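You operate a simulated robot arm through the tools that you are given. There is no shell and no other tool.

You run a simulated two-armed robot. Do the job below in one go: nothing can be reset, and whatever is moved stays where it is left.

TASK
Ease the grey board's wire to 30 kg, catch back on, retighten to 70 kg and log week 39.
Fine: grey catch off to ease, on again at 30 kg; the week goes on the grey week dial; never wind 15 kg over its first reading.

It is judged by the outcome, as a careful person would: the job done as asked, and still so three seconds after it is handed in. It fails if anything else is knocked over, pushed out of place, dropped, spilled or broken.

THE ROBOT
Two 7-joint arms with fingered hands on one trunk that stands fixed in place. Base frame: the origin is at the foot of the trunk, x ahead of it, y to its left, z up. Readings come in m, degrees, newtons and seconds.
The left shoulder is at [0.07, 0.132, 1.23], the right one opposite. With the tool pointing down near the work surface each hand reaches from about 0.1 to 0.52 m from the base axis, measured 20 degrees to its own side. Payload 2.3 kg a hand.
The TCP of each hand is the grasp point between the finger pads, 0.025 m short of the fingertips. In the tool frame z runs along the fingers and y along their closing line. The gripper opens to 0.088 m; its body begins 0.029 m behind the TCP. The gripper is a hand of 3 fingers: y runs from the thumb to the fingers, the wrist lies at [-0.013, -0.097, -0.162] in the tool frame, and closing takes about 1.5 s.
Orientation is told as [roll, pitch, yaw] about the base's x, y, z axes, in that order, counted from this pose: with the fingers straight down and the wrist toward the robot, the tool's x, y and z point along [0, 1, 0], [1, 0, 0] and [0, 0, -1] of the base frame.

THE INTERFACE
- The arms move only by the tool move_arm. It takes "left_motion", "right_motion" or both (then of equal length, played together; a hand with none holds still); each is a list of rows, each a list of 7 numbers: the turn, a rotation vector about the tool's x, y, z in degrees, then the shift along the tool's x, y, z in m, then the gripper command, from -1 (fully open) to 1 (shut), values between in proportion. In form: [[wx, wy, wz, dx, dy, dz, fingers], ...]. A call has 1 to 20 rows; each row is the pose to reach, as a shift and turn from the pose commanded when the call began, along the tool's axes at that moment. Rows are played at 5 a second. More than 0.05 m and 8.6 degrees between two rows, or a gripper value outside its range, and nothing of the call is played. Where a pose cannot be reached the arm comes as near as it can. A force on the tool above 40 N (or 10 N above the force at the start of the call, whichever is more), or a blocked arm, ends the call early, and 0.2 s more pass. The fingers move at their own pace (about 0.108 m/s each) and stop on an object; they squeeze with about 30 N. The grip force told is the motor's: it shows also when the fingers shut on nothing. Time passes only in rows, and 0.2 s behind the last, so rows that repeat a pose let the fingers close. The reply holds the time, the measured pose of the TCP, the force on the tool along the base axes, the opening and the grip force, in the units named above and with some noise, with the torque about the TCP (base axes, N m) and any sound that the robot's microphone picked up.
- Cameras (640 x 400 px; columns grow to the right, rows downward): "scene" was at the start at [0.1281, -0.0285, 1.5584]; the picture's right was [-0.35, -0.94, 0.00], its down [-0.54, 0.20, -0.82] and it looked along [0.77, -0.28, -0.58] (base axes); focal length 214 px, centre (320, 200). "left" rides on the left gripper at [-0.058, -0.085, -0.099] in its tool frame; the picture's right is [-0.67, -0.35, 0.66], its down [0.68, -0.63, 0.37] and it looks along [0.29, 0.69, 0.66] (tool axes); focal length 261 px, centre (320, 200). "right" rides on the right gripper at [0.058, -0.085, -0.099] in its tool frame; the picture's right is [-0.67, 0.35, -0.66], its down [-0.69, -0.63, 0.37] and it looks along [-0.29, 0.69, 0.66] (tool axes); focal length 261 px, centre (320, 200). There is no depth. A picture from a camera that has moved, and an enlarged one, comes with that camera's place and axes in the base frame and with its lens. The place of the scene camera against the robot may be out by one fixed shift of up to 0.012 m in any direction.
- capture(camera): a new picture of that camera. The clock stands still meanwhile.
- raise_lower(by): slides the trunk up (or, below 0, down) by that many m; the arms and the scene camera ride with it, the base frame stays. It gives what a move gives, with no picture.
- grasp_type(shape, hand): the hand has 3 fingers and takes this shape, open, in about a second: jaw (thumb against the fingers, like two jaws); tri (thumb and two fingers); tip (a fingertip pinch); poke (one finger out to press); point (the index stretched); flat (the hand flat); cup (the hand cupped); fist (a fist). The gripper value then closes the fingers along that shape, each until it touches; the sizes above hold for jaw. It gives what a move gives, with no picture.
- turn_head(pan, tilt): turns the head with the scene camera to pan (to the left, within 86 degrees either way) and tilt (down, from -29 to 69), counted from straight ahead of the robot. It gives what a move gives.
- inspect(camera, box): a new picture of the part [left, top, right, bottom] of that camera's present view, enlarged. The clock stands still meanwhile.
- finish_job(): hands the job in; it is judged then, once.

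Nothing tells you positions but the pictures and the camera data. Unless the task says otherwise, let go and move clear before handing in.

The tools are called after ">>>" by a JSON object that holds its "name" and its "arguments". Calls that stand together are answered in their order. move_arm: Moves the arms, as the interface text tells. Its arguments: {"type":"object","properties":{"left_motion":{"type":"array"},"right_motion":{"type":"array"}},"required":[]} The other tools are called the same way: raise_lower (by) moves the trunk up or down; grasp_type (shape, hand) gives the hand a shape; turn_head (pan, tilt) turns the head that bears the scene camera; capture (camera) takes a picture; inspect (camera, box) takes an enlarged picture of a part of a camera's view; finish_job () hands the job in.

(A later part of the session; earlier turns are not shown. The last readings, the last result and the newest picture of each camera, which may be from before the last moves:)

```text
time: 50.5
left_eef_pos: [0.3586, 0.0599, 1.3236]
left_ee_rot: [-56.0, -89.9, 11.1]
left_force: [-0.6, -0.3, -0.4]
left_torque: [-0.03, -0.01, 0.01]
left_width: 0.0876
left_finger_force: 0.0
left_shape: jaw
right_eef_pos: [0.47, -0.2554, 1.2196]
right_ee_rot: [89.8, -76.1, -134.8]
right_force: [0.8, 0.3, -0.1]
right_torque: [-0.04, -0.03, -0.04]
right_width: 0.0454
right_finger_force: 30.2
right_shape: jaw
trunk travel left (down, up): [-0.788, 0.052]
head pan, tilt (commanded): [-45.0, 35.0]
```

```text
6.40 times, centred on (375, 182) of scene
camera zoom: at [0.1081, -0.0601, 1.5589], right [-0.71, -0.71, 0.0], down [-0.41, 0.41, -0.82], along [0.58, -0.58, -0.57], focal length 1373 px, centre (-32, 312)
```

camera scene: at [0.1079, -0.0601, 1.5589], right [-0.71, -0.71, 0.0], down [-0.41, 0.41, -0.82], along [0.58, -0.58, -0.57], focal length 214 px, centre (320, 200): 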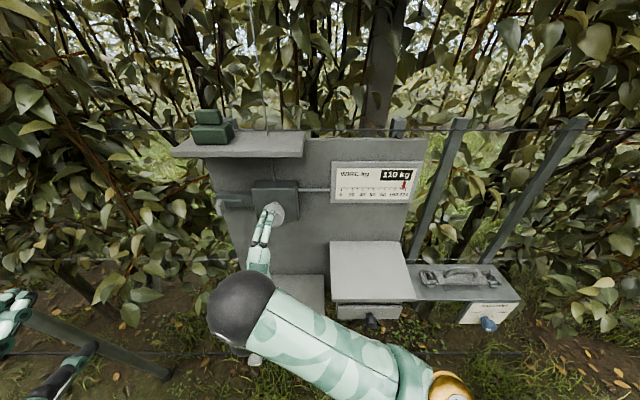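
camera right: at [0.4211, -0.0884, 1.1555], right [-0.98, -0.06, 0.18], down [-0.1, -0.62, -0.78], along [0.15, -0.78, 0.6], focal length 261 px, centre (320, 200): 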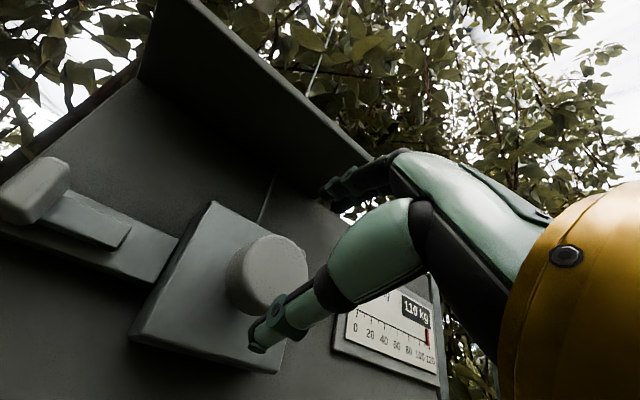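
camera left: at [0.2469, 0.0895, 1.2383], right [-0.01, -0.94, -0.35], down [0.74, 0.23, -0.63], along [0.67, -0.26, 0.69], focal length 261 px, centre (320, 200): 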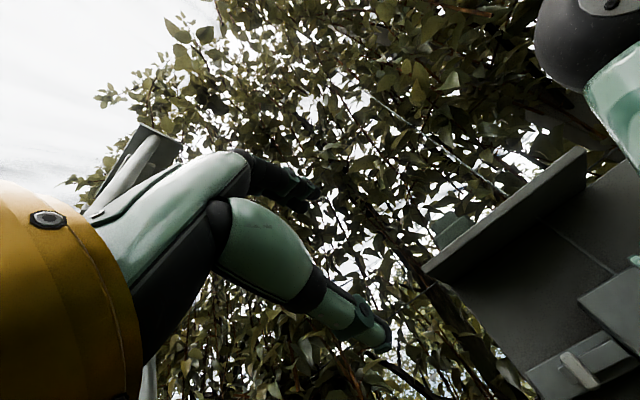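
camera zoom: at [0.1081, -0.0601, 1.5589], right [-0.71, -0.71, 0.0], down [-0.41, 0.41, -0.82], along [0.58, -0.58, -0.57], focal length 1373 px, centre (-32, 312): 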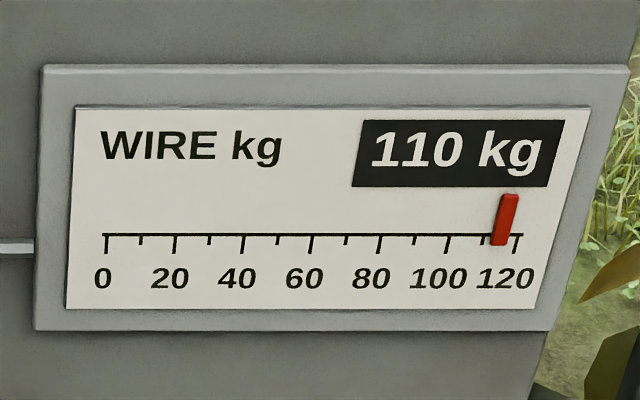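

A clean, force-free grip with the gauge unchanged. I ease counter-clockwise 24° and check.

>>> {"name": "move_arm", "arguments": {"right_motion": [[0, 0, -4, 0, 0, 0, 1], [0, 0, -8, 0, 0, 0, 1], [0, 0, -12, 0, 0, 0, 1], [0, 0, -16, 0, 0, 0, 1], [0, 0, -20, 0, 0, 0, 1], [0, 0, -24, 0, 0, 0, 1], [0, 0, -24, 0, 0, 0, 1]]}}

>>> {"name": "inspect", "arguments": {"camera": "scene", "box": [325, 155, 425, 210]}}

```text
time: 52.1
left_eef_pos: [0.3563, 0.0607, 1.3236]
left_ee_rot: [-37.2, -89.9, -7.5]
left_force: [0.3, 0.2, 0.7]
left_torque: [0.01, -0.04, 0.0]
left_width: 0.0876
left_finger_force: 0.0
left_shape: jaw
right_eef_pos: [0.4698, -0.2569, 1.2187]
right_ee_rot: [-89.5, -79.8, 44.6]
right_force: [-4.6, 0.7, -7.1]
right_torque: [0.17, 0.06, -0.03]
right_width: 0.045
right_finger_force: 30.5
right_shape: jaw
trunk travel left (down, up): [-0.788, 0.052]
head pan, tilt (commanded): [-45.0, 35.0]
```

```text
6.40 times, centred on (375, 182) of scene
camera zoom: at [0.1073, -0.0608, 1.5588], right [-0.71, -0.71, 0.0], down [-0.41, 0.41, -0.82], along [0.58, -0.58, -0.57], focal length 1373 px, centre (-32, 312)
```

zoom: 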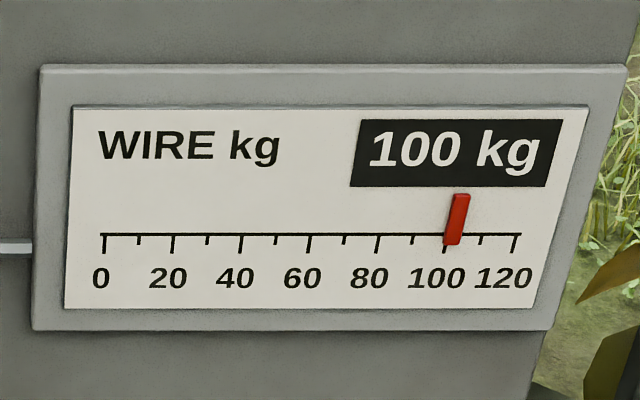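

The gauge has eased to about 101 kg. A small sideways force shows the grip centre is offset a few mm, so I continue easing with a compensating shift.

>>> {"name": "move_arm", "arguments": {"right_motion": [[0, 0, -4, -0.0015, -0.003, 0, 1], [0, 0, -8, -0.0022, -0.004, 0, 1], [0, 0, -12, -0.003, -0.005, 0, 1], [0, 0, -16, -0.0037, -0.0057, 0, 1], [0, 0, -20, -0.0044, -0.0064, 0, 1], [0, 0, -24, -0.0051, -0.0071, 0, 1], [0, 0, -24, -0.0051, -0.0071, 0, 1]]}}

>>> {"name": "inspect", "arguments": {"camera": "scene", "box": [325, 155, 425, 210]}}

```text
time: 53.7
left_eef_pos: [0.3574, 0.0639, 1.324]
left_ee_rot: [-90.4, -89.9, 45.4]
left_force: [0.4, -0.1, 0.2]
left_torque: [0.0, 0.01, -0.01]
left_width: 0.0878
left_finger_force: 0.0
left_shape: jaw
right_eef_pos: [0.4667, -0.2578, 1.2139]
right_ee_rot: [-90.2, -55.8, 45.3]
right_force: [8.7, 0.0, 16.2]
right_torque: [-0.15, -0.29, 0.14]
right_width: 0.0465
right_finger_force: 29.8
right_shape: jaw
trunk travel left (down, up): [-0.788, 0.052]
head pan, tilt (commanded): [-45.0, 35.0]
```

```text
6.40 times, centred on (375, 182) of scene
camera zoom: at [0.1091, -0.0573, 1.559], right [-0.71, -0.71, 0.0], down [-0.41, 0.4, -0.82], along [0.58, -0.58, -0.57], focal length 1373 px, centre (-32, 312)
```

zoom: 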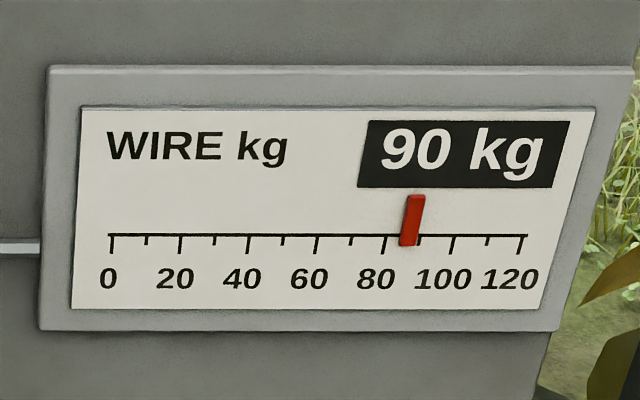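

Now about 86 kg; I over-compensated (16 N upward), which tells me the stiffness. I correct and continue easing another 28°.

>>> {"name": "move_arm", "arguments": {"right_motion": [[0, 0, -2, -0.0015, 0.0025, 0, 1], [0, 0, -6, -0.0025, 0.004, 0, 1], [0, 0, -10, -0.0028, 0.0045, 0, 1], [0, 0, -15, -0.0028, 0.0046, 0, 1], [0, 0, -20, -0.0028, 0.0047, 0, 1], [0, 0, -24, -0.0028, 0.0047, 0, 1], [0, 0, -28, -0.0028, 0.0047, 0, 1], [0, 0, -28, -0.0028, 0.0047, 0, 1]]}}

>>> {"name": "inspect", "arguments": {"camera": "scene", "box": [325, 155, 425, 210]}}

>>> {"name": "capture", "arguments": {"camera": "scene"}}

```text
time: 55.5
left_eef_pos: [0.358, 0.0631, 1.324]
left_ee_rot: [-91.2, -89.9, 46.3]
left_force: [-0.1, 0.8, 0.6]
left_torque: [-0.01, 0.01, 0.02]
left_width: 0.0879
left_finger_force: 0.1
left_shape: jaw
right_eef_pos: [0.4653, -0.2589, 1.2192]
right_ee_rot: [-89.9, -28.0, 44.8]
right_force: [1.5, 1.9, 1.8]
right_torque: [-0.04, -0.09, 0.15]
right_width: 0.0454
right_finger_force: 29.5
right_shape: jaw
trunk travel left (down, up): [-0.788, 0.052]
head pan, tilt (commanded): [-45.0, 35.0]
```

```text
6.40 times, centred on (375, 182) of scene
camera zoom: at [0.1083, -0.058, 1.5589], right [-0.71, -0.71, 0.0], down [-0.41, 0.4, -0.82], along [0.58, -0.58, -0.57], focal length 1373 px, centre (-32, 312)
```

zoom: 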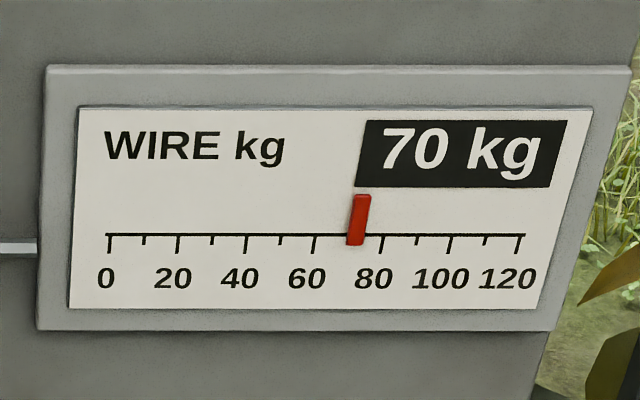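

```text
taken
camera scene: at [0.1083, -0.058, 1.5589], right [-0.71, -0.71, 0.0], down [-0.41, 0.4, -0.82], along [0.58, -0.58, -0.57], focal length 214 px, centre (320, 200)
```

scene: 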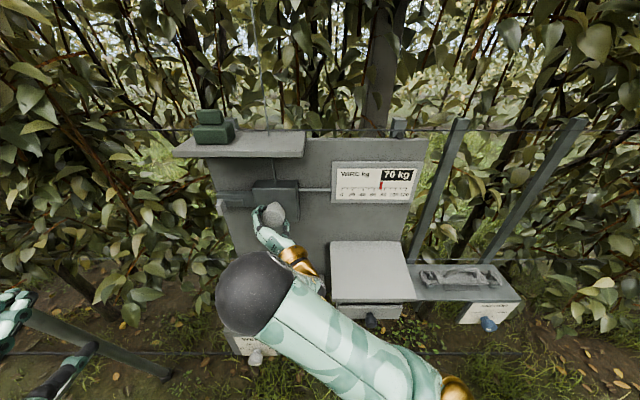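

About 72 kg now with negligible side force. I continue 32° further.

>>> {"name": "move_arm", "arguments": {"right_motion": [[0, 0, -4, -0.0003, -0.0001, 0, 1], [0, 0, -8, -0.0006, -0.0002, 0, 1], [0, 0, -12, -0.0009, -0.0003, 0, 1], [0, 0, -16, -0.0012, -0.0004, 0, 1], [0, 0, -20, -0.0015, -0.0005, 0, 1], [0, 0, -24, -0.0019, -0.0006, 0, 1], [0, 0, -28, -0.0022, -0.0007, 0, 1], [0, 0, -32, -0.0025, -0.0007, 0, 1], [0, 0, -32, -0.0025, -0.0007, 0, 1]]}}

>>> {"name": "inspect", "arguments": {"camera": "scene", "box": [325, 155, 425, 210]}}

>>> {"name": "capture", "arguments": {"camera": "scene"}}

```text
time: 57.5
left_eef_pos: [0.36, 0.067, 1.3234]
left_ee_rot: [-103.5, -89.6, 58.7]
left_force: [-0.7, 0.4, 0.5]
left_torque: [0.02, 0.0, -0.01]
left_width: 0.0876
left_finger_force: 0.0
left_shape: jaw
right_eef_pos: [0.4649, -0.2615, 1.2183]
right_ee_rot: [-89.1, 3.5, 44.4]
right_force: [3.7, 10.8, -0.4]
right_torque: [-0.02, 0.04, 0.41]
right_width: 0.0462
right_finger_force: 29.8
right_shape: jaw
trunk travel left (down, up): [-0.788, 0.052]
head pan, tilt (commanded): [-45.0, 35.0]
```

```text
6.40 times, centred on (375, 182) of scene
camera zoom: at [0.1106, -0.0527, 1.5588], right [-0.71, -0.71, 0.01], down [-0.41, 0.4, -0.82], along [0.58, -0.58, -0.57], focal length 1373 px, centre (-32, 312)
```

zoom: 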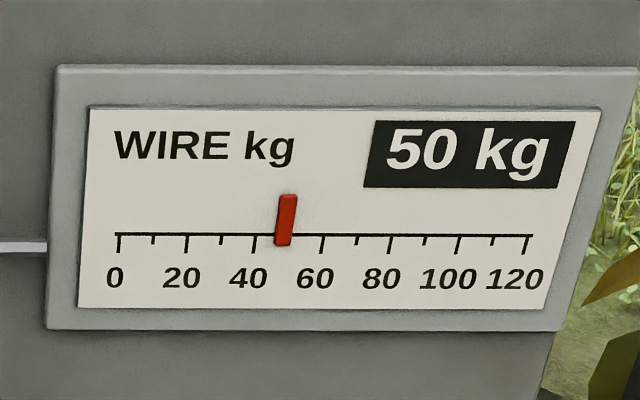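

```text
taken
camera scene: at [0.1106, -0.0527, 1.5588], right [-0.71, -0.71, 0.01], down [-0.41, 0.4, -0.82], along [0.58, -0.58, -0.57], focal length 214 px, centre (320, 200)
```

scene: 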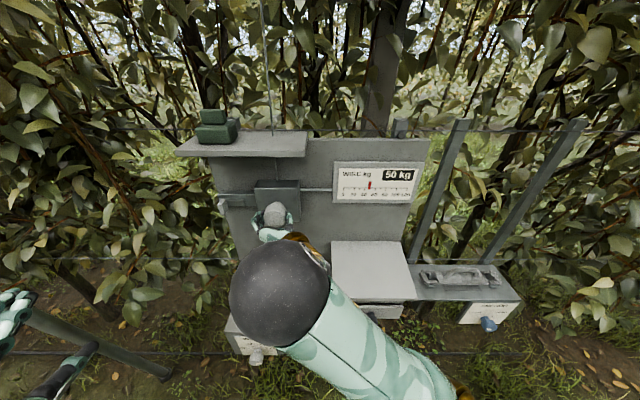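

Eased to about 48 kg. The wrist is near the end of its turn, so I open, back off, roll back and regrip.

>>> {"name": "move_arm", "arguments": {"right_motion": [[0, 0, 0, 0, 0, 0, 0.3], [0, 0, 0, 0, 0, 0, -0.3], [0, 0, 0, 0, 0, 0, -1], [0, 0, 0, 0, 0, 0, -1], [0, 0, 0, 0, 0.003, 0, -1], [0, 0, 0, 0, 0.003, -0.02, -1], [0, 0, 0, 0, 0.003, -0.04, -1], [0, 0, 0, 0, 0.003, -0.05, -1], [0, 0, 0, 0, 0.003, -0.05, -1]]}}

>>> {"name": "inspect", "arguments": {"camera": "scene", "box": [325, 155, 425, 210]}}

>>> {"name": "capture", "arguments": {"camera": "right"}}

```text
time: 59.5
left_eef_pos: [0.3572, 0.0603, 1.3234]
left_ee_rot: [-43.5, -89.8, -1.4]
left_force: [0.3, 0.3, -0.1]
left_torque: [0.0, -0.02, -0.01]
left_width: 0.0879
left_finger_force: 0.1
left_shape: jaw
right_eef_pos: [0.4319, -0.2257, 1.2199]
right_ee_rot: [-89.6, 3.5, 44.9]
right_force: [-0.7, 0.1, 0.5]
right_torque: [0.0, -0.03, 0.0]
right_width: 0.0874
right_finger_force: 0.2
right_shape: jaw
trunk travel left (down, up): [-0.788, 0.052]
head pan, tilt (commanded): [-45.0, 35.0]
```

```text
6.40 times, centred on (375, 182) of scene
camera zoom: at [0.108, -0.0606, 1.5588], right [-0.71, -0.71, 0.0], down [-0.41, 0.41, -0.82], along [0.58, -0.58, -0.57], focal length 1373 px, centre (-32, 312)
```

zoom: 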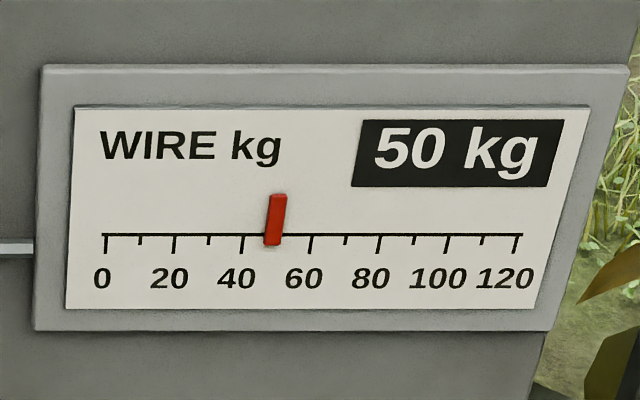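

```text
taken
camera right: at [0.3012, -0.2171, 1.1689], right [-0.18, 0.73, 0.65], down [-0.15, -0.68, 0.72], along [0.97, 0.03, 0.24], focal length 261 px, centre (320, 200)
```

right: 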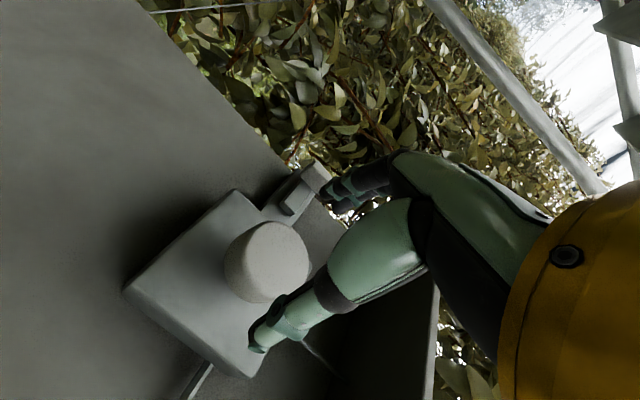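

The reading holds at about 48 kg. I roll the hand 60° back clockwise in the open, clear of the knob.

>>> {"name": "move_arm", "arguments": {"right_motion": [[0, 0, 8, 0, 0.003, 0, -1], [0, 0, 16, 0, 0.003, 0, -1], [0, 0, 24, 0, 0.003, 0, -1], [0, 0, 32, 0, 0.003, 0, -1], [0, 0, 40, 0, 0.003, 0, -1], [0, 0, 48, 0, 0.003, 0, -1], [0, 0, 56, 0, 0.003, 0, -1], [0, 0, 60, 0, 0.003, 0, -1], [0, 0, 60, 0, 0.003, 0, -1]]}}

>>> {"name": "inspect", "arguments": {"camera": "right", "box": [180, 200, 360, 360]}}

```text
time: 61.5
left_eef_pos: [0.3573, 0.0619, 1.3243]
left_ee_rot: [-57.0, -89.9, 12.0]
left_force: [-0.3, -0.4, -0.6]
left_torque: [-0.01, -0.02, 0.01]
left_width: 0.0878
left_finger_force: 0.1
left_shape: jaw
right_eef_pos: [0.433, -0.2225, 1.2187]
right_ee_rot: [-89.9, -56.1, 44.9]
right_force: [0.0, 0.0, 0.4]
right_torque: [-0.01, 0.01, 0.01]
right_width: 0.0877
right_finger_force: 0.0
right_shape: jaw
trunk travel left (down, up): [-0.788, 0.052]
head pan, tilt (commanded): [-45.0, 35.0]
```

```text
2.50 times, centred on (270, 280) of right
camera zoom: at [0.3643, -0.152, 1.1175], right [-0.72, 0.21, 0.66], down [-0.39, -0.91, -0.14], along [0.58, -0.36, 0.73], focal length 652 px, centre (445, 0)
```

zoom: 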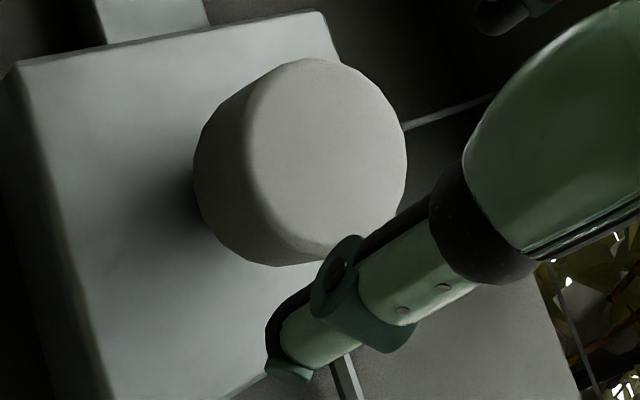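

The knob is centred within 2 mm of the hand axis. I approach 0.05 m and close again.

>>> {"name": "move_arm", "arguments": {"right_motion": [[0, 0, 0, 0, 0, 0.02, -1], [0, 0, 0, 0, 0, 0.04, -1], [0, 0, 0, 0, 0, 0.05, -1], [0, 0, 0, 0, 0, 0.05, -1], [0, 0, 0, 0, 0, 0.05, 0], [0, 0, 0, 0, 0, 0.05, 0.6], [0, 0, 0, 0, 0, 0.05, 1], [0, 0, 0, 0, 0, 0.05, 1], [0, 0, 0, 0, 0, 0.05, 1], [0, 0, 0, 0, 0, 0.05, 1]]}}

>>> {"name": "inspect", "arguments": {"camera": "scene", "box": [325, 155, 425, 210]}}

```text
time: 63.7
left_eef_pos: [0.3565, 0.0617, 1.3251]
left_ee_rot: [-51.5, -89.9, 6.7]
left_force: [0.0, 0.4, -0.4]
left_torque: [0.0, 0.0, -0.03]
left_width: 0.0877
left_finger_force: 0.1
left_shape: jaw
right_eef_pos: [0.4687, -0.2563, 1.2204]
right_ee_rot: [-89.9, -56.0, 45.0]
right_force: [0.4, -1.3, 0.7]
right_torque: [0.03, -0.02, -0.01]
right_width: 0.0457
right_finger_force: 30.3
right_shape: jaw
trunk travel left (down, up): [-0.788, 0.052]
head pan, tilt (commanded): [-45.0, 35.0]
```

```text
6.40 times, centred on (375, 182) of scene
camera zoom: at [0.1079, -0.0604, 1.5589], right [-0.71, -0.71, 0.0], down [-0.41, 0.41, -0.82], along [0.58, -0.58, -0.57], focal length 1373 px, centre (-32, 312)
```

zoom: 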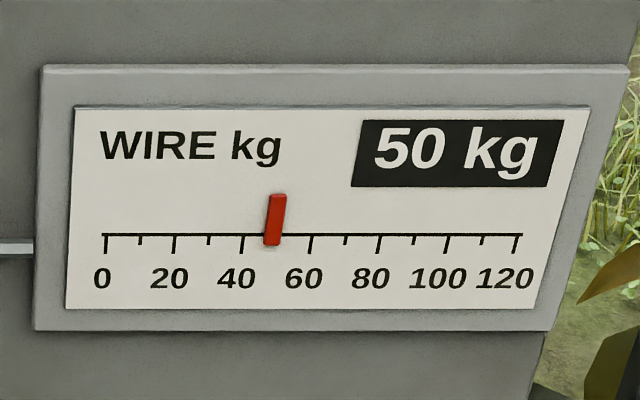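

Grip is clean. I ease another 20° counter-clockwise.

>>> {"name": "move_arm", "arguments": {"right_motion": [[0, 0, -4, 0, 0, 0, 1], [0, 0, -8, 0, 0, 0, 1], [0, 0, -12, 0, 0, 0, 1], [0, 0, -16, 0, 0, 0, 1], [0, 0, -20, 0, 0, 0, 1], [0, 0, -20, 0, 0, 0, 1]]}}

>>> {"name": "inspect", "arguments": {"camera": "scene", "box": [325, 155, 425, 210]}}

```text
time: 65.1
left_eef_pos: [0.3581, 0.0619, 1.3235]
left_ee_rot: [-65.9, -89.9, 21.0]
left_force: [0.3, 0.5, 0.5]
left_torque: [-0.01, 0.02, 0.02]
left_width: 0.088
left_finger_force: 0.0
left_shape: jaw
right_eef_pos: [0.468, -0.2566, 1.2204]
right_ee_rot: [-90.0, -36.0, 45.1]
right_force: [1.1, 0.4, 2.2]
right_torque: [-0.02, -0.09, 0.05]
right_width: 0.0454
right_finger_force: 30.4
right_shape: jaw
trunk travel left (down, up): [-0.788, 0.052]
head pan, tilt (commanded): [-45.0, 35.0]
```

```text
6.40 times, centred on (375, 182) of scene
camera zoom: at [0.1079, -0.0597, 1.5589], right [-0.71, -0.71, 0.0], down [-0.41, 0.41, -0.82], along [0.58, -0.58, -0.57], focal length 1373 px, centre (-32, 312)
```

zoom: 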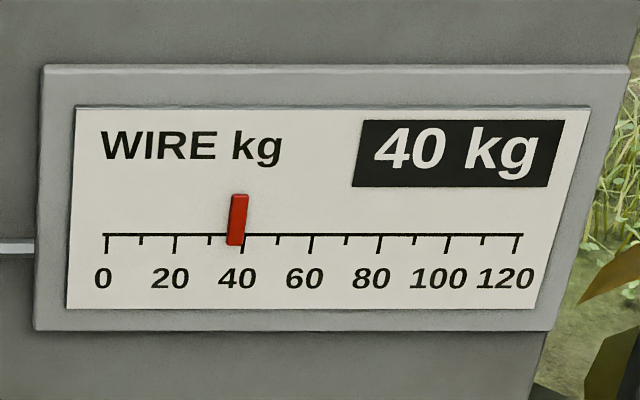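

About 37 kg now; 12° more.

>>> {"name": "move_arm", "arguments": {"right_motion": [[0, 0, -4, 0, 0, 0, 1], [0, 0, -8, 0, 0, 0, 1], [0, 0, -12, 0, 0, 0, 1], [0, 0, -12, 0, 0, 0, 1]]}}

>>> {"name": "inspect", "arguments": {"camera": "scene", "box": [325, 155, 425, 210]}}

```text
time: 66.1
left_eef_pos: [0.3567, 0.0635, 1.3244]
left_ee_rot: [-104.9, -89.8, 59.8]
left_force: [-0.5, 0.5, 0.5]
left_torque: [-0.02, 0.02, 0.0]
left_width: 0.0879
left_finger_force: 0.0
left_shape: jaw
right_eef_pos: [0.4666, -0.2563, 1.2194]
right_ee_rot: [-89.5, -24.0, 44.6]
right_force: [3.1, 3.1, 7.6]
right_torque: [-0.12, -0.17, 0.18]
right_width: 0.0458
right_finger_force: 30.6
right_shape: jaw
trunk travel left (down, up): [-0.788, 0.052]
head pan, tilt (commanded): [-45.0, 35.0]
```

```text
6.40 times, centred on (375, 182) of scene
camera zoom: at [0.1079, -0.0568, 1.559], right [-0.71, -0.71, 0.0], down [-0.41, 0.4, -0.82], along [0.58, -0.58, -0.57], focal length 1373 px, centre (-32, 312)
```

zoom: 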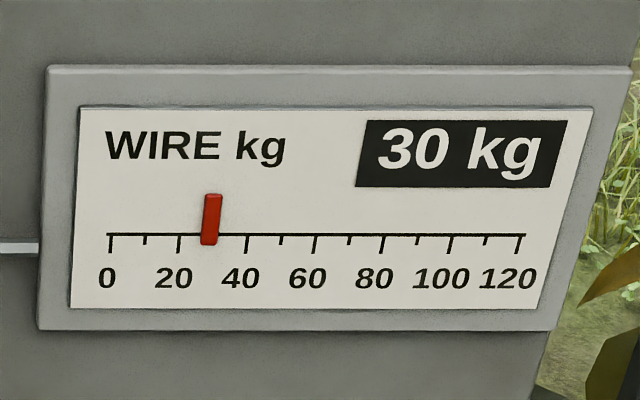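

About 28.4 kg, display 30. I nudge it back up slightly to sit at 30.

>>> {"name": "move_arm", "arguments": {"right_motion": [[0, 0, 2, 0, 0, 0, 1], [0, 0, 4, 0, 0, 0, 1], [0, 0, 5, 0, 0, 0, 1], [0, 0, 5, 0, 0, 0, 1]]}}

>>> {"name": "inspect", "arguments": {"camera": "scene", "box": [325, 155, 425, 210]}}

```text
time: 67.1
left_eef_pos: [0.3565, 0.0607, 1.3241]
left_ee_rot: [-64.4, -89.9, 19.5]
left_force: [0.4, -0.3, 0.1]
left_torque: [0.0, 0.01, 0.03]
left_width: 0.088
left_finger_force: 0.1
left_shape: jaw
right_eef_pos: [0.468, -0.2573, 1.2201]
right_ee_rot: [-90.0, -28.9, 45.1]
right_force: [-0.9, 0.5, -3.0]
right_torque: [-0.02, 0.1, -0.01]
right_width: 0.0453
right_finger_force: 29.8
right_shape: jaw
trunk travel left (down, up): [-0.788, 0.052]
head pan, tilt (commanded): [-45.0, 35.0]
```

```text
6.40 times, centred on (375, 182) of scene
camera zoom: at [0.1078, -0.0599, 1.5589], right [-0.71, -0.71, 0.0], down [-0.41, 0.41, -0.82], along [0.58, -0.58, -0.57], focal length 1373 px, centre (-32, 312)
```

zoom: 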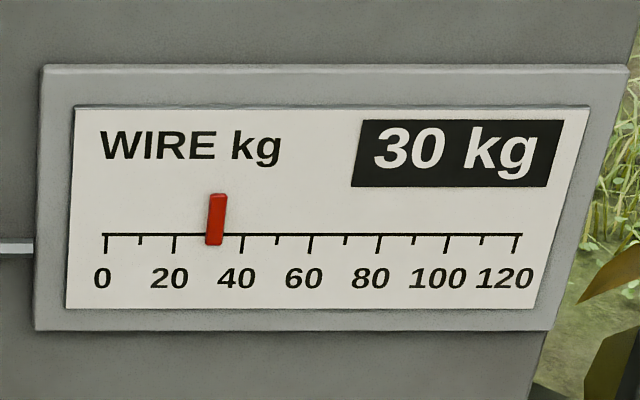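

The pointer shows about 31. One last fine touch back.

>>> {"name": "move_arm", "arguments": {"right_motion": [[0, 0, -2, 0, 0, 0, 1], [0, 0, -3, 0, 0, 0, 1], [0, 0, -3, 0, 0, 0, 1]]}}

>>> {"name": "inspect", "arguments": {"camera": "scene", "box": [325, 155, 425, 210]}}

```text
time: 67.9
left_eef_pos: [0.3559, 0.0646, 1.324]
left_ee_rot: [-108.5, -89.8, 63.6]
left_force: [-0.3, 0.0, -0.6]
left_torque: [0.03, 0.01, 0.02]
left_width: 0.0876
left_finger_force: 0.1
left_shape: jaw
right_eef_pos: [0.4674, -0.2583, 1.2196]
right_ee_rot: [-89.8, -26.1, 44.5]
right_force: [0.2, 4.2, 2.2]
right_torque: [-0.04, -0.05, 0.12]
right_width: 0.0459
right_finger_force: 30.1
right_shape: jaw
trunk travel left (down, up): [-0.788, 0.052]
head pan, tilt (commanded): [-45.0, 35.0]
```

```text
6.40 times, centred on (375, 182) of scene
camera zoom: at [0.1077, -0.0566, 1.559], right [-0.71, -0.71, 0.0], down [-0.41, 0.4, -0.82], along [0.58, -0.58, -0.57], focal length 1373 px, centre (-32, 312)
```

zoom: 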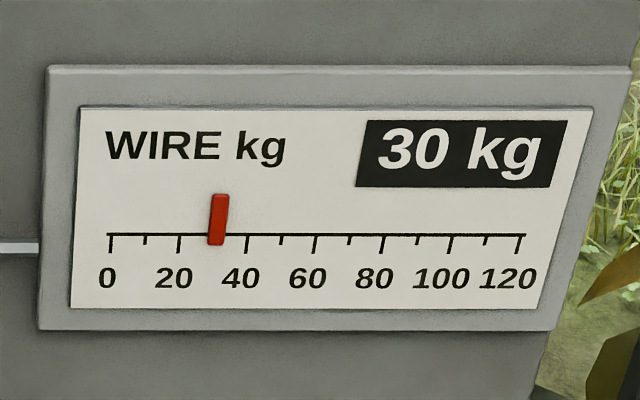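

The pointer sits at 30. I open the hand, back off, and check it holds.

>>> {"name": "move_arm", "arguments": {"right_motion": [[0, 0, 0, 0, 0, 0, 0.3], [0, 0, 0, 0, 0, 0, -0.3], [0, 0, 0, 0, 0, 0, -1], [0, 0, 0, 0, 0, 0, -1], [0, 0, 0, 0, 0, 0, -1], [0, 0, 0, 0, 0, -0.02, -1], [0, 0, 0, 0, 0, -0.04, -1], [0, 0, 0, 0, 0, -0.05, -1], [0, 0, 0, 0, 0, -0.05, -1]]}}

>>> {"name": "inspect", "arguments": {"camera": "scene", "box": [325, 155, 425, 210]}}

>>> {"name": "move_arm", "arguments": {"right_motion": [[0, 0, -6, 0, 0, 0, -1], [0, 0, -13, 0, 0, 0, -1], [0, 0, -20, 0, 0, 0, -0.6], [0, 0, -26, 0, 0, 0, -0.15], [0, 0, -26, 0, 0, 0, -0.15]]}}

```text
time: 69.9
left_eef_pos: [0.3568, 0.061, 1.3234]
left_ee_rot: [-48.9, -89.9, 3.9]
left_force: [0.6, 0.1, -0.6]
left_torque: [0.0, 0.05, -0.01]
left_width: 0.0879
left_finger_force: 0.1
left_shape: jaw
right_eef_pos: [0.4326, -0.2304, 1.2174]
right_ee_rot: [-88.6, -26.5, 43.4]
right_force: [0.4, 0.2, -0.7]
right_torque: [0.0, -0.01, -0.01]
right_width: 0.0877
right_finger_force: 0.1
right_shape: jaw
trunk travel left (down, up): [-0.788, 0.052]
head pan, tilt (commanded): [-45.0, 35.0]
```

```text
6.40 times, centred on (375, 182) of scene
camera zoom: at [0.1082, -0.0604, 1.5588], right [-0.71, -0.71, 0.0], down [-0.41, 0.41, -0.82], along [0.58, -0.58, -0.57], focal length 1373 px, centre (-32, 312)
```

zoom: 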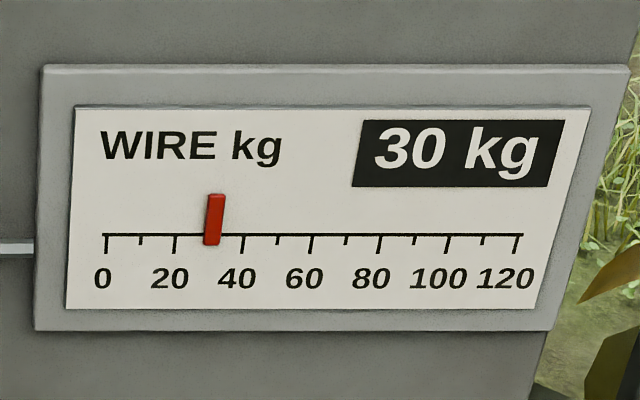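

```text
time: 71.1
left_eef_pos: [0.3573, 0.061, 1.3229]
left_ee_rot: [-53.6, -89.9, 8.7]
left_force: [-0.6, -0.5, -0.4]
left_torque: [-0.01, 0.02, 0.02]
left_width: 0.0877
left_finger_force: 0.0
left_shape: jaw
right_eef_pos: [0.4332, -0.2247, 1.2205]
right_ee_rot: [-89.4, -0.6, 44.8]
right_force: [0.4, 0.4, 0.2]
right_torque: [0.02, -0.02, 0.04]
right_width: 0.0512
right_finger_force: 0.0
right_shape: jaw
trunk travel left (down, up): [-0.788, 0.052]
head pan, tilt (commanded): [-45.0, 35.0]
```

30 kg holds. Now I move the hand left to the catch handle (now at its left stop) to put it back on.

>>> {"name": "move_arm", "arguments": {"right_motion": [[0, 0, 0, -0.001, 0.04, 0, -0.15], [0, 0, 0, -0.001, 0.08, 0, -0.15], [0, 0, 0, -0.001, 0.12, 0.005, -0.15], [0, 0, 0, -0.001, 0.146, 0.015, -0.15], [0, 0, 0, -0.001, 0.146, 0.02, -0.15], [0, 0, 0, -0.001, 0.146, 0.02, -0.15]]}}

>>> {"name": "capture", "arguments": {"camera": "right"}}

>>> {"name": "inspect", "arguments": {"camera": "scene", "box": [195, 160, 345, 260]}}

```text
time: 72.5
left_eef_pos: [0.3561, 0.0614, 1.3233]
left_ee_rot: [-61.9, -89.8, 17.0]
left_force: [-0.8, -0.5, -0.4]
left_torque: [0.03, 0.01, 0.02]
left_width: 0.0877
left_finger_force: 0.0
left_shape: jaw
right_eef_pos: [0.5507, -0.1436, 1.2223]
right_ee_rot: [-88.9, -1.2, 43.8]
right_force: [0.0, 1.5, -0.4]
right_torque: [-0.01, 0.02, 0.01]
right_width: 0.0508
right_finger_force: 0.0
right_shape: jaw
trunk travel left (down, up): [-0.788, 0.052]
head pan, tilt (commanded): [-45.0, 35.0]
```

```text
taken
camera right: at [0.4219, -0.1286, 1.1652], right [-0.2, 0.69, 0.69], down [-0.2, -0.72, 0.66], along [0.96, -0.01, 0.28], focal length 261 px, centre (320, 200)
```

right: 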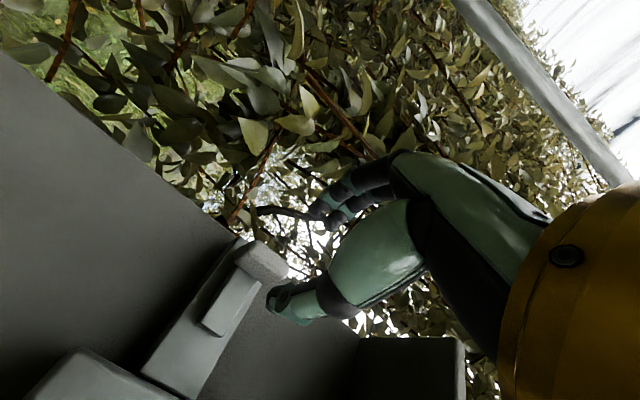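

```text
4.00 times, centred on (270, 210) of scene
camera zoom: at [0.1074, -0.0601, 1.5589], right [-0.71, -0.71, 0.0], down [-0.41, 0.41, -0.82], along [0.58, -0.58, -0.57], focal length 858 px, centre (520, 160)
```

zoom: 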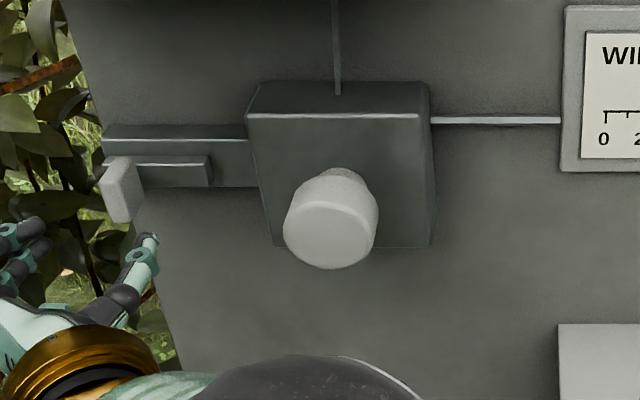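

The handle is nearly lined up. I move forward with a 6 mm left correction and close on it.

>>> {"name": "move_arm", "arguments": {"right_motion": [[0, 0, 0, 0, 0.005, 0.01, -0.15], [0, 0, 0, 0, 0.006, 0.025, -0.15], [0, 0, 0, 0, 0.006, 0.04, -0.15], [0, 0, 0, 0, 0.006, 0.055, -0.15], [0, 0, 0, 0, 0.006, 0.055, -0.15]]}}

>>> {"name": "capture", "arguments": {"camera": "right"}}

>>> {"name": "inspect", "arguments": {"camera": "scene", "box": [195, 160, 345, 260]}}

```text
time: 73.7
left_eef_pos: [0.3579, 0.0598, 1.3249]
left_ee_rot: [-59.6, -89.9, 14.8]
left_force: [-0.7, 0.0, 0.1]
left_torque: [-0.04, -0.01, 0.03]
left_width: 0.0878
left_finger_force: 0.0
left_shape: jaw
right_eef_pos: [0.5939, -0.1672, 1.2198]
right_ee_rot: [-89.9, 0.1, 45.1]
right_force: [0.1, 0.5, 0.5]
right_torque: [0.0, 0.0, -0.02]
right_width: 0.0513
right_finger_force: 0.0
right_shape: jaw
trunk travel left (down, up): [-0.788, 0.052]
head pan, tilt (commanded): [-45.0, 35.0]
```

```text
taken
camera right: at [0.464, -0.1576, 1.1629], right [-0.22, 0.71, 0.67], down [-0.18, -0.7, 0.69], along [0.96, 0.03, 0.28], focal length 261 px, centre (320, 200)
```

right: 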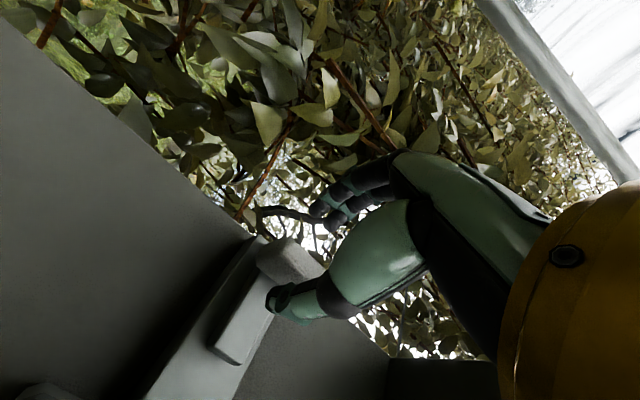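

```text
4.00 times, centred on (270, 210) of scene
camera zoom: at [0.1078, -0.0601, 1.5589], right [-0.71, -0.71, 0.0], down [-0.41, 0.41, -0.82], along [0.58, -0.58, -0.57], focal length 858 px, centre (520, 160)
```

zoom: 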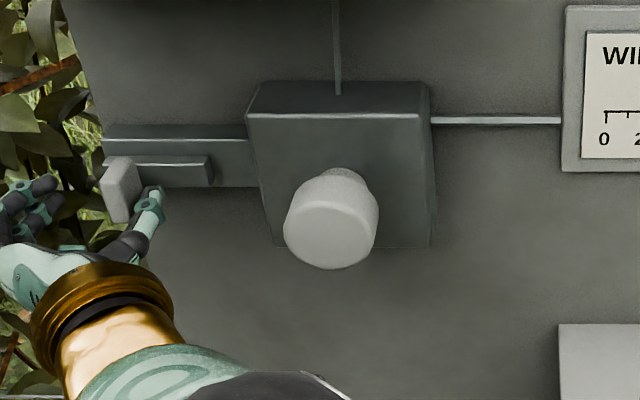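

Thumb and fingers straddle the handle. I close on it and then slide it right in small steps.

>>> {"name": "move_arm", "arguments": {"right_motion": [[0, 0, 0, -0.002, -0.004, 0.005, 0.2], [0, 0, 0, -0.002, -0.006, 0.008, 0.6], [0, 0, 0, -0.002, -0.006, 0.008, 1], [0, 0, 0, -0.002, -0.006, 0.008, 1], [0, 0, 0, -0.002, -0.006, 0.008, 1], [0, 0, 0, -0.002, -0.006, 0.008, 1]]}}

>>> {"name": "move_arm", "arguments": {"right_motion": [[0, 0, 0, 0, -0.005, 0, 1], [0, 0, 0, 0, -0.01, 0, 1], [0, 0, 0, 0, -0.015, 0, 1], [0, 0, 0, 0, -0.02, 0, 1], [0, 0, 0, 0, -0.02, 0, 1]]}}

>>> {"name": "inspect", "arguments": {"camera": "scene", "box": [195, 155, 435, 265]}}

```text
time: 75.1
left_eef_pos: [0.357, 0.0606, 1.325]
left_ee_rot: [-43.8, -89.9, -1.1]
left_force: [-0.8, -0.6, 0.5]
left_torque: [-0.02, -0.02, 0.02]
left_width: 0.0879
left_finger_force: 0.1
left_shape: jaw
right_eef_pos: [0.5937, -0.1783, 1.2232]
right_ee_rot: [-90.0, 0.0, 45.1]
right_force: [-0.9, -1.6, 0.7]
right_torque: [-0.01, 0.0, -0.03]
right_width: 0.0104
right_finger_force: 30.0
right_shape: jaw
trunk travel left (down, up): [-0.788, 0.052]
head pan, tilt (commanded): [-45.0, 35.0]
```

```text
time: 76.3
left_eef_pos: [0.3554, 0.0641, 1.3246]
left_ee_rot: [-126.5, -89.9, 81.6]
left_force: [-0.6, 0.4, 0.1]
left_torque: [0.0, -0.01, 0.04]
left_width: 0.0876
left_finger_force: 0.0
left_shape: jaw
right_eef_pos: [0.5785, -0.1944, 1.2225]
right_ee_rot: [-89.7, -0.2, 44.7]
right_force: [-3.0, 2.7, -0.5]
right_torque: [-0.02, -0.01, 0.03]
right_width: 0.0102
right_finger_force: 29.6
right_shape: jaw
trunk travel left (down, up): [-0.788, 0.052]
head pan, tilt (commanded): [-45.0, 35.0]
```

```text
2.67 times, centred on (315, 210) of scene
camera zoom: at [0.1061, -0.0578, 1.5591], right [-0.71, -0.71, 0.0], down [-0.4, 0.4, -0.82], along [0.58, -0.58, -0.57], focal length 572 px, centre (333, 173)
```

zoom: 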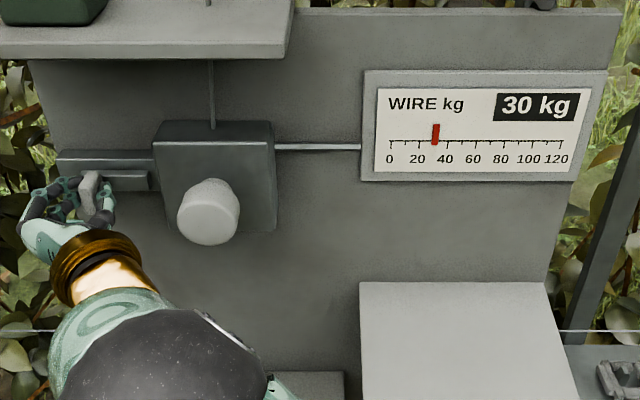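

The bolt has slid about 22 mm to the right; the gauge stays at 30. I carry on to its right end.

>>> {"name": "move_arm", "arguments": {"right_motion": [[0, 0, 0, 0, -0.004, 0, 1], [0, 0, 0, 0, -0.008, 0, 1], [0, 0, 0, 0, -0.011, 0, 1], [0, 0, 0, 0, -0.011, 0, 1]]}}

>>> {"name": "inspect", "arguments": {"camera": "scene", "box": [195, 155, 435, 265]}}

```text
time: 77.3
left_eef_pos: [0.3554, 0.0641, 1.3225]
left_ee_rot: [-130.0, -89.8, 85.2]
left_force: [0.8, 0.0, 0.2]
left_torque: [-0.01, 0.02, 0.02]
left_width: 0.0877
left_finger_force: 0.0
left_shape: jaw
right_eef_pos: [0.5702, -0.2006, 1.2229]
right_ee_rot: [-89.8, -0.2, 44.6]
right_force: [-1.2, 6.2, 2.3]
right_torque: [-0.02, 0.01, 0.08]
right_width: 0.0102
right_finger_force: 30.2
right_shape: jaw
trunk travel left (down, up): [-0.788, 0.052]
head pan, tilt (commanded): [-45.0, 35.0]
```

```text
2.67 times, centred on (315, 210) of scene
camera zoom: at [0.1062, -0.056, 1.5592], right [-0.71, -0.71, 0.0], down [-0.4, 0.4, -0.82], along [0.58, -0.58, -0.57], focal length 572 px, centre (333, 173)
```

zoom: 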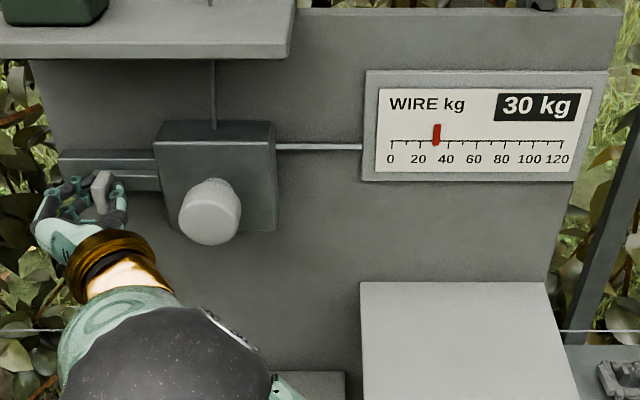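

The bolt has entered the box again. I press a few mm further to be sure it is fully home.

>>> {"name": "move_arm", "arguments": {"right_motion": [[0, 0, 0, 0, -0.003, 0, 1], [0, 0, 0, 0, -0.006, 0, 1], [0, 0, 0, 0, -0.006, 0, 1]]}}

>>> {"name": "inspect", "arguments": {"camera": "scene", "box": [205, 160, 305, 230]}}

>>> {"name": "inspect", "arguments": {"camera": "scene", "box": [325, 155, 425, 210]}}

```text
time: 78.1
left_eef_pos: [0.3593, 0.0657, 1.323]
left_ee_rot: [-109.1, -89.7, 64.2]
left_force: [0.1, -0.4, -0.5]
left_torque: [0.05, 0.0, 0.01]
left_width: 0.088
left_finger_force: 0.1
left_shape: jaw
right_eef_pos: [0.5698, -0.2018, 1.2215]
right_ee_rot: [-89.8, -0.2, 44.6]
right_force: [6.5, 9.7, 9.7]
right_torque: [-0.09, -0.12, 0.27]
right_width: 0.0097
right_finger_force: 30.3
right_shape: jaw
trunk travel left (down, up): [-0.788, 0.052]
head pan, tilt (commanded): [-45.0, 35.0]
```

```text
5.71 times, centred on (255, 195) of scene
camera zoom: at [0.1095, -0.0529, 1.5591], right [-0.71, -0.71, 0.0], down [-0.41, 0.4, -0.82], along [0.58, -0.58, -0.57], focal length 1226 px, centre (691, 229)
```

zoom: 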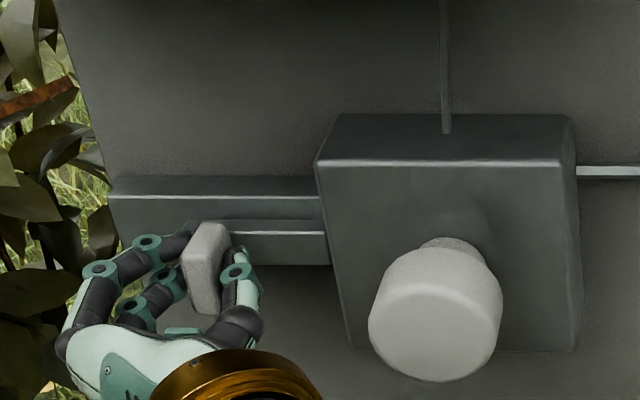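

```text
6.40 times, centred on (375, 182) of scene
camera zoom: at [0.1095, -0.0529, 1.5591], right [-0.71, -0.71, 0.0], down [-0.41, 0.4, -0.82], along [0.58, -0.58, -0.57], focal length 1373 px, centre (-32, 312)
```

zoom: 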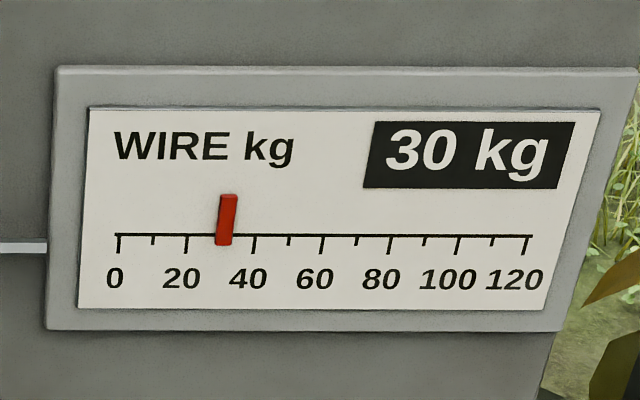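

The catch is fully home (stop felt, gauge still 30). I relieve the load, open, and draw back.

>>> {"name": "move_arm", "arguments": {"right_motion": [[0, 0, 0, 0, 0.005, 0, 1], [0, 0, 0, 0, 0.006, 0, 0.5], [0, 0, 0, 0, 0.006, 0, -0.1], [0, 0, 0, 0, 0.006, 0, -0.15], [0, 0, 0, 0, 0.004, 0, -0.15], [0, 0, 0, 0, 0.004, -0.02, -0.15], [0, 0, 0, 0, 0.004, -0.04, -0.15], [0, 0, 0, 0, 0.004, -0.065, -0.15], [0, 0, 0, 0, 0.004, -0.08, -0.15], [0, 0, 0, 0, 0.004, -0.08, -0.15]]}}

>>> {"name": "inspect", "arguments": {"camera": "scene", "box": [195, 155, 435, 265]}}

```text
time: 80.3
left_eef_pos: [0.3567, 0.061, 1.3258]
left_ee_rot: [-55.0, -90.0, 10.1]
left_force: [0.9, 0.3, 0.2]
left_torque: [0.03, 0.01, -0.02]
left_width: 0.0876
left_finger_force: 0.0
left_shape: jaw
right_eef_pos: [0.5148, -0.1543, 1.2257]
right_ee_rot: [-88.8, -1.1, 43.8]
right_force: [-0.3, 0.1, 1.2]
right_torque: [-0.01, -0.01, 0.0]
right_width: 0.0503
right_finger_force: 0.1
right_shape: jaw
trunk travel left (down, up): [-0.788, 0.052]
head pan, tilt (commanded): [-45.0, 35.0]
```

```text
2.67 times, centred on (315, 210) of scene
camera zoom: at [0.1082, -0.0602, 1.5588], right [-0.71, -0.71, 0.0], down [-0.41, 0.41, -0.82], along [0.58, -0.58, -0.57], focal length 572 px, centre (333, 173)
```

zoom: 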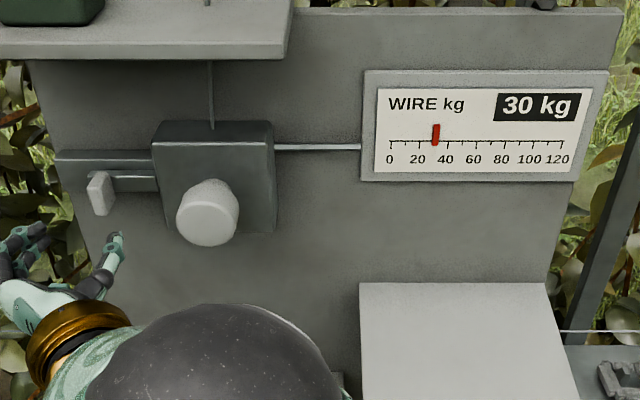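

The catch is on and the gauge reads 30. Next I move back in front of the knob, staying at this roll, to wind clockwise to 70.

>>> {"name": "move_arm", "arguments": {"right_motion": [[0, 0, 0, 0.003, 0, -0.01, -0.5], [0, 0, 0, 0.005, -0.035, -0.01, -1], [0, 0, 0, 0.005, -0.07, -0.01, -1], [0, 0, 0, 0.005, -0.105, -0.01, -1], [0, 0, 0, 0.005, -0.105, -0.01, -1]]}}

>>> {"name": "inspect", "arguments": {"camera": "right", "box": [180, 200, 360, 360]}}

```text
time: 81.5
left_eef_pos: [0.3581, 0.0602, 1.324]
left_ee_rot: [-57.3, -89.9, 12.4]
left_force: [0.0, -0.3, -0.2]
left_torque: [0.01, 0.01, -0.01]
left_width: 0.0876
left_finger_force: 0.0
left_shape: jaw
right_eef_pos: [0.4322, -0.2132, 1.2193]
right_ee_rot: [-89.6, -0.4, 45.1]
right_force: [-0.8, 0.6, 0.1]
right_torque: [0.01, 0.01, -0.05]
right_width: 0.0876
right_finger_force: 0.1
right_shape: jaw
trunk travel left (down, up): [-0.788, 0.052]
head pan, tilt (commanded): [-45.0, 35.0]
```

```text
2.50 times, centred on (270, 280) of right
camera zoom: at [0.3044, -0.2026, 1.162], right [-0.22, 0.7, 0.68], down [-0.19, -0.71, 0.68], along [0.96, 0.02, 0.29], focal length 652 px, centre (445, 0)
```

zoom: 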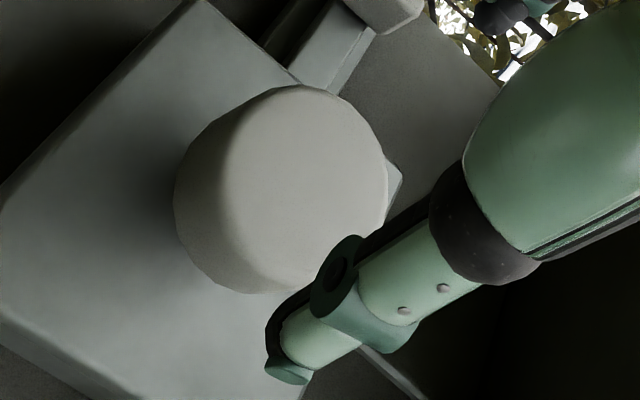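

I correct by a few mm, approach and close on the knob.

>>> {"name": "move_arm", "arguments": {"right_motion": [[0, 0, 0, -0.002, -0.005, 0.015, -1], [0, 0, 0, -0.002, -0.005, 0.03, -1], [0, 0, 0, -0.002, -0.005, 0.045, -1], [0, 0, 0, -0.002, -0.005, 0.057, -1], [0, 0, 0, -0.002, -0.005, 0.057, -1], [0, 0, 0, -0.002, -0.005, 0.057, 0], [0, 0, 0, -0.002, -0.005, 0.057, 0.6], [0, 0, 0, -0.002, -0.005, 0.057, 1], [0, 0, 0, -0.002, -0.005, 0.057, 1], [0, 0, 0, -0.002, -0.005, 0.057, 1], [0, 0, 0, -0.002, -0.005, 0.057, 1]]}}

>>> {"name": "inspect", "arguments": {"camera": "scene", "box": [325, 155, 425, 210]}}

>>> {"name": "inspect", "arguments": {"camera": "scene", "box": [195, 155, 345, 265]}}

```text
time: 83.9
left_eef_pos: [0.3564, 0.0609, 1.3233]
left_ee_rot: [-50.2, -89.9, 5.2]
left_force: [0.4, 0.6, 0.8]
left_torque: [0.01, 0.0, 0.02]
left_width: 0.0879
left_finger_force: 0.1
left_shape: jaw
right_eef_pos: [0.4695, -0.256, 1.2212]
right_ee_rot: [-89.9, 0.0, 45.0]
right_force: [0.1, 0.3, -1.8]
right_torque: [0.0, 0.01, 0.02]
right_width: 0.0453
right_finger_force: 29.5
right_shape: jaw
trunk travel left (down, up): [-0.788, 0.052]
head pan, tilt (commanded): [-45.0, 35.0]
```

```text
6.40 times, centred on (375, 182) of scene
camera zoom: at [0.1079, -0.0604, 1.5588], right [-0.71, -0.71, 0.0], down [-0.41, 0.41, -0.82], along [0.58, -0.58, -0.57], focal length 1373 px, centre (-32, 312)
```

zoom: 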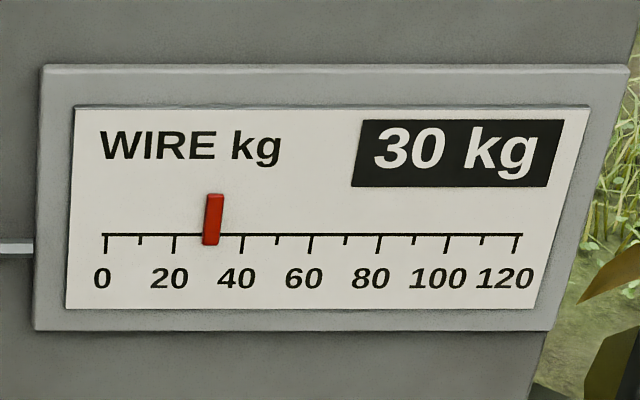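

```text
3.64 times, centred on (270, 210) of scene
camera zoom: at [0.1079, -0.0604, 1.5588], right [-0.71, -0.71, 0.0], down [-0.41, 0.41, -0.82], along [0.58, -0.58, -0.57], focal length 780 px, centre (502, 164)
```

zoom: 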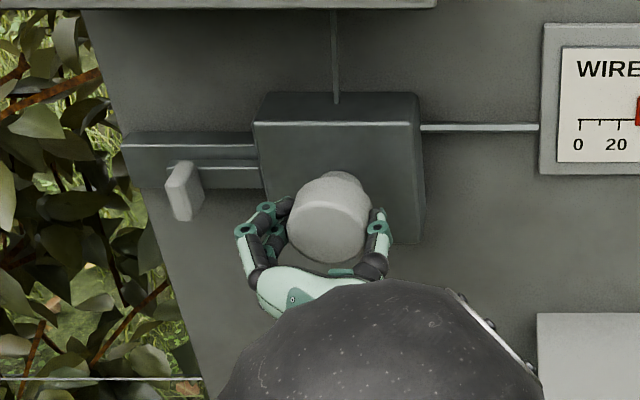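

Clean grip, catch visibly on. I wind clockwise 32° and check.

>>> {"name": "move_arm", "arguments": {"right_motion": [[0, 0, 4, 0, 0, 0, 1], [0, 0, 8, 0, 0, 0, 1], [0, 0, 12, 0, 0, 0, 1], [0, 0, 16, 0, 0, 0, 1], [0, 0, 20, 0, 0, 0, 1], [0, 0, 24, 0, 0, 0, 1], [0, 0, 28, 0, 0, 0, 1], [0, 0, 32, 0, 0, 0, 1], [0, 0, 32, 0, 0, 0, 1]]}}

>>> {"name": "inspect", "arguments": {"camera": "scene", "box": [325, 155, 425, 210]}}

```text
time: 85.9
left_eef_pos: [0.3575, 0.0613, 1.3236]
left_ee_rot: [-39.9, -89.8, -5.0]
left_force: [0.4, 0.1, 0.1]
left_torque: [0.02, 0.01, 0.01]
left_width: 0.0877
left_finger_force: 0.0
left_shape: jaw
right_eef_pos: [0.4699, -0.2555, 1.2196]
right_ee_rot: [-89.8, -32.1, 45.1]
right_force: [0.5, -1.1, 0.9]
right_torque: [0.0, -0.03, 0.03]
right_width: 0.0452
right_finger_force: 30.4
right_shape: jaw
trunk travel left (down, up): [-0.788, 0.052]
head pan, tilt (commanded): [-45.0, 35.0]
```

```text
6.40 times, centred on (375, 182) of scene
camera zoom: at [0.1081, -0.0608, 1.5588], right [-0.71, -0.71, 0.0], down [-0.41, 0.41, -0.82], along [0.58, -0.58, -0.57], focal length 1373 px, centre (-32, 312)
```

zoom: 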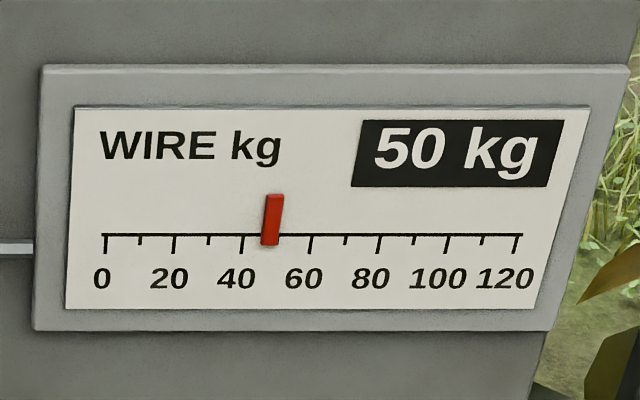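

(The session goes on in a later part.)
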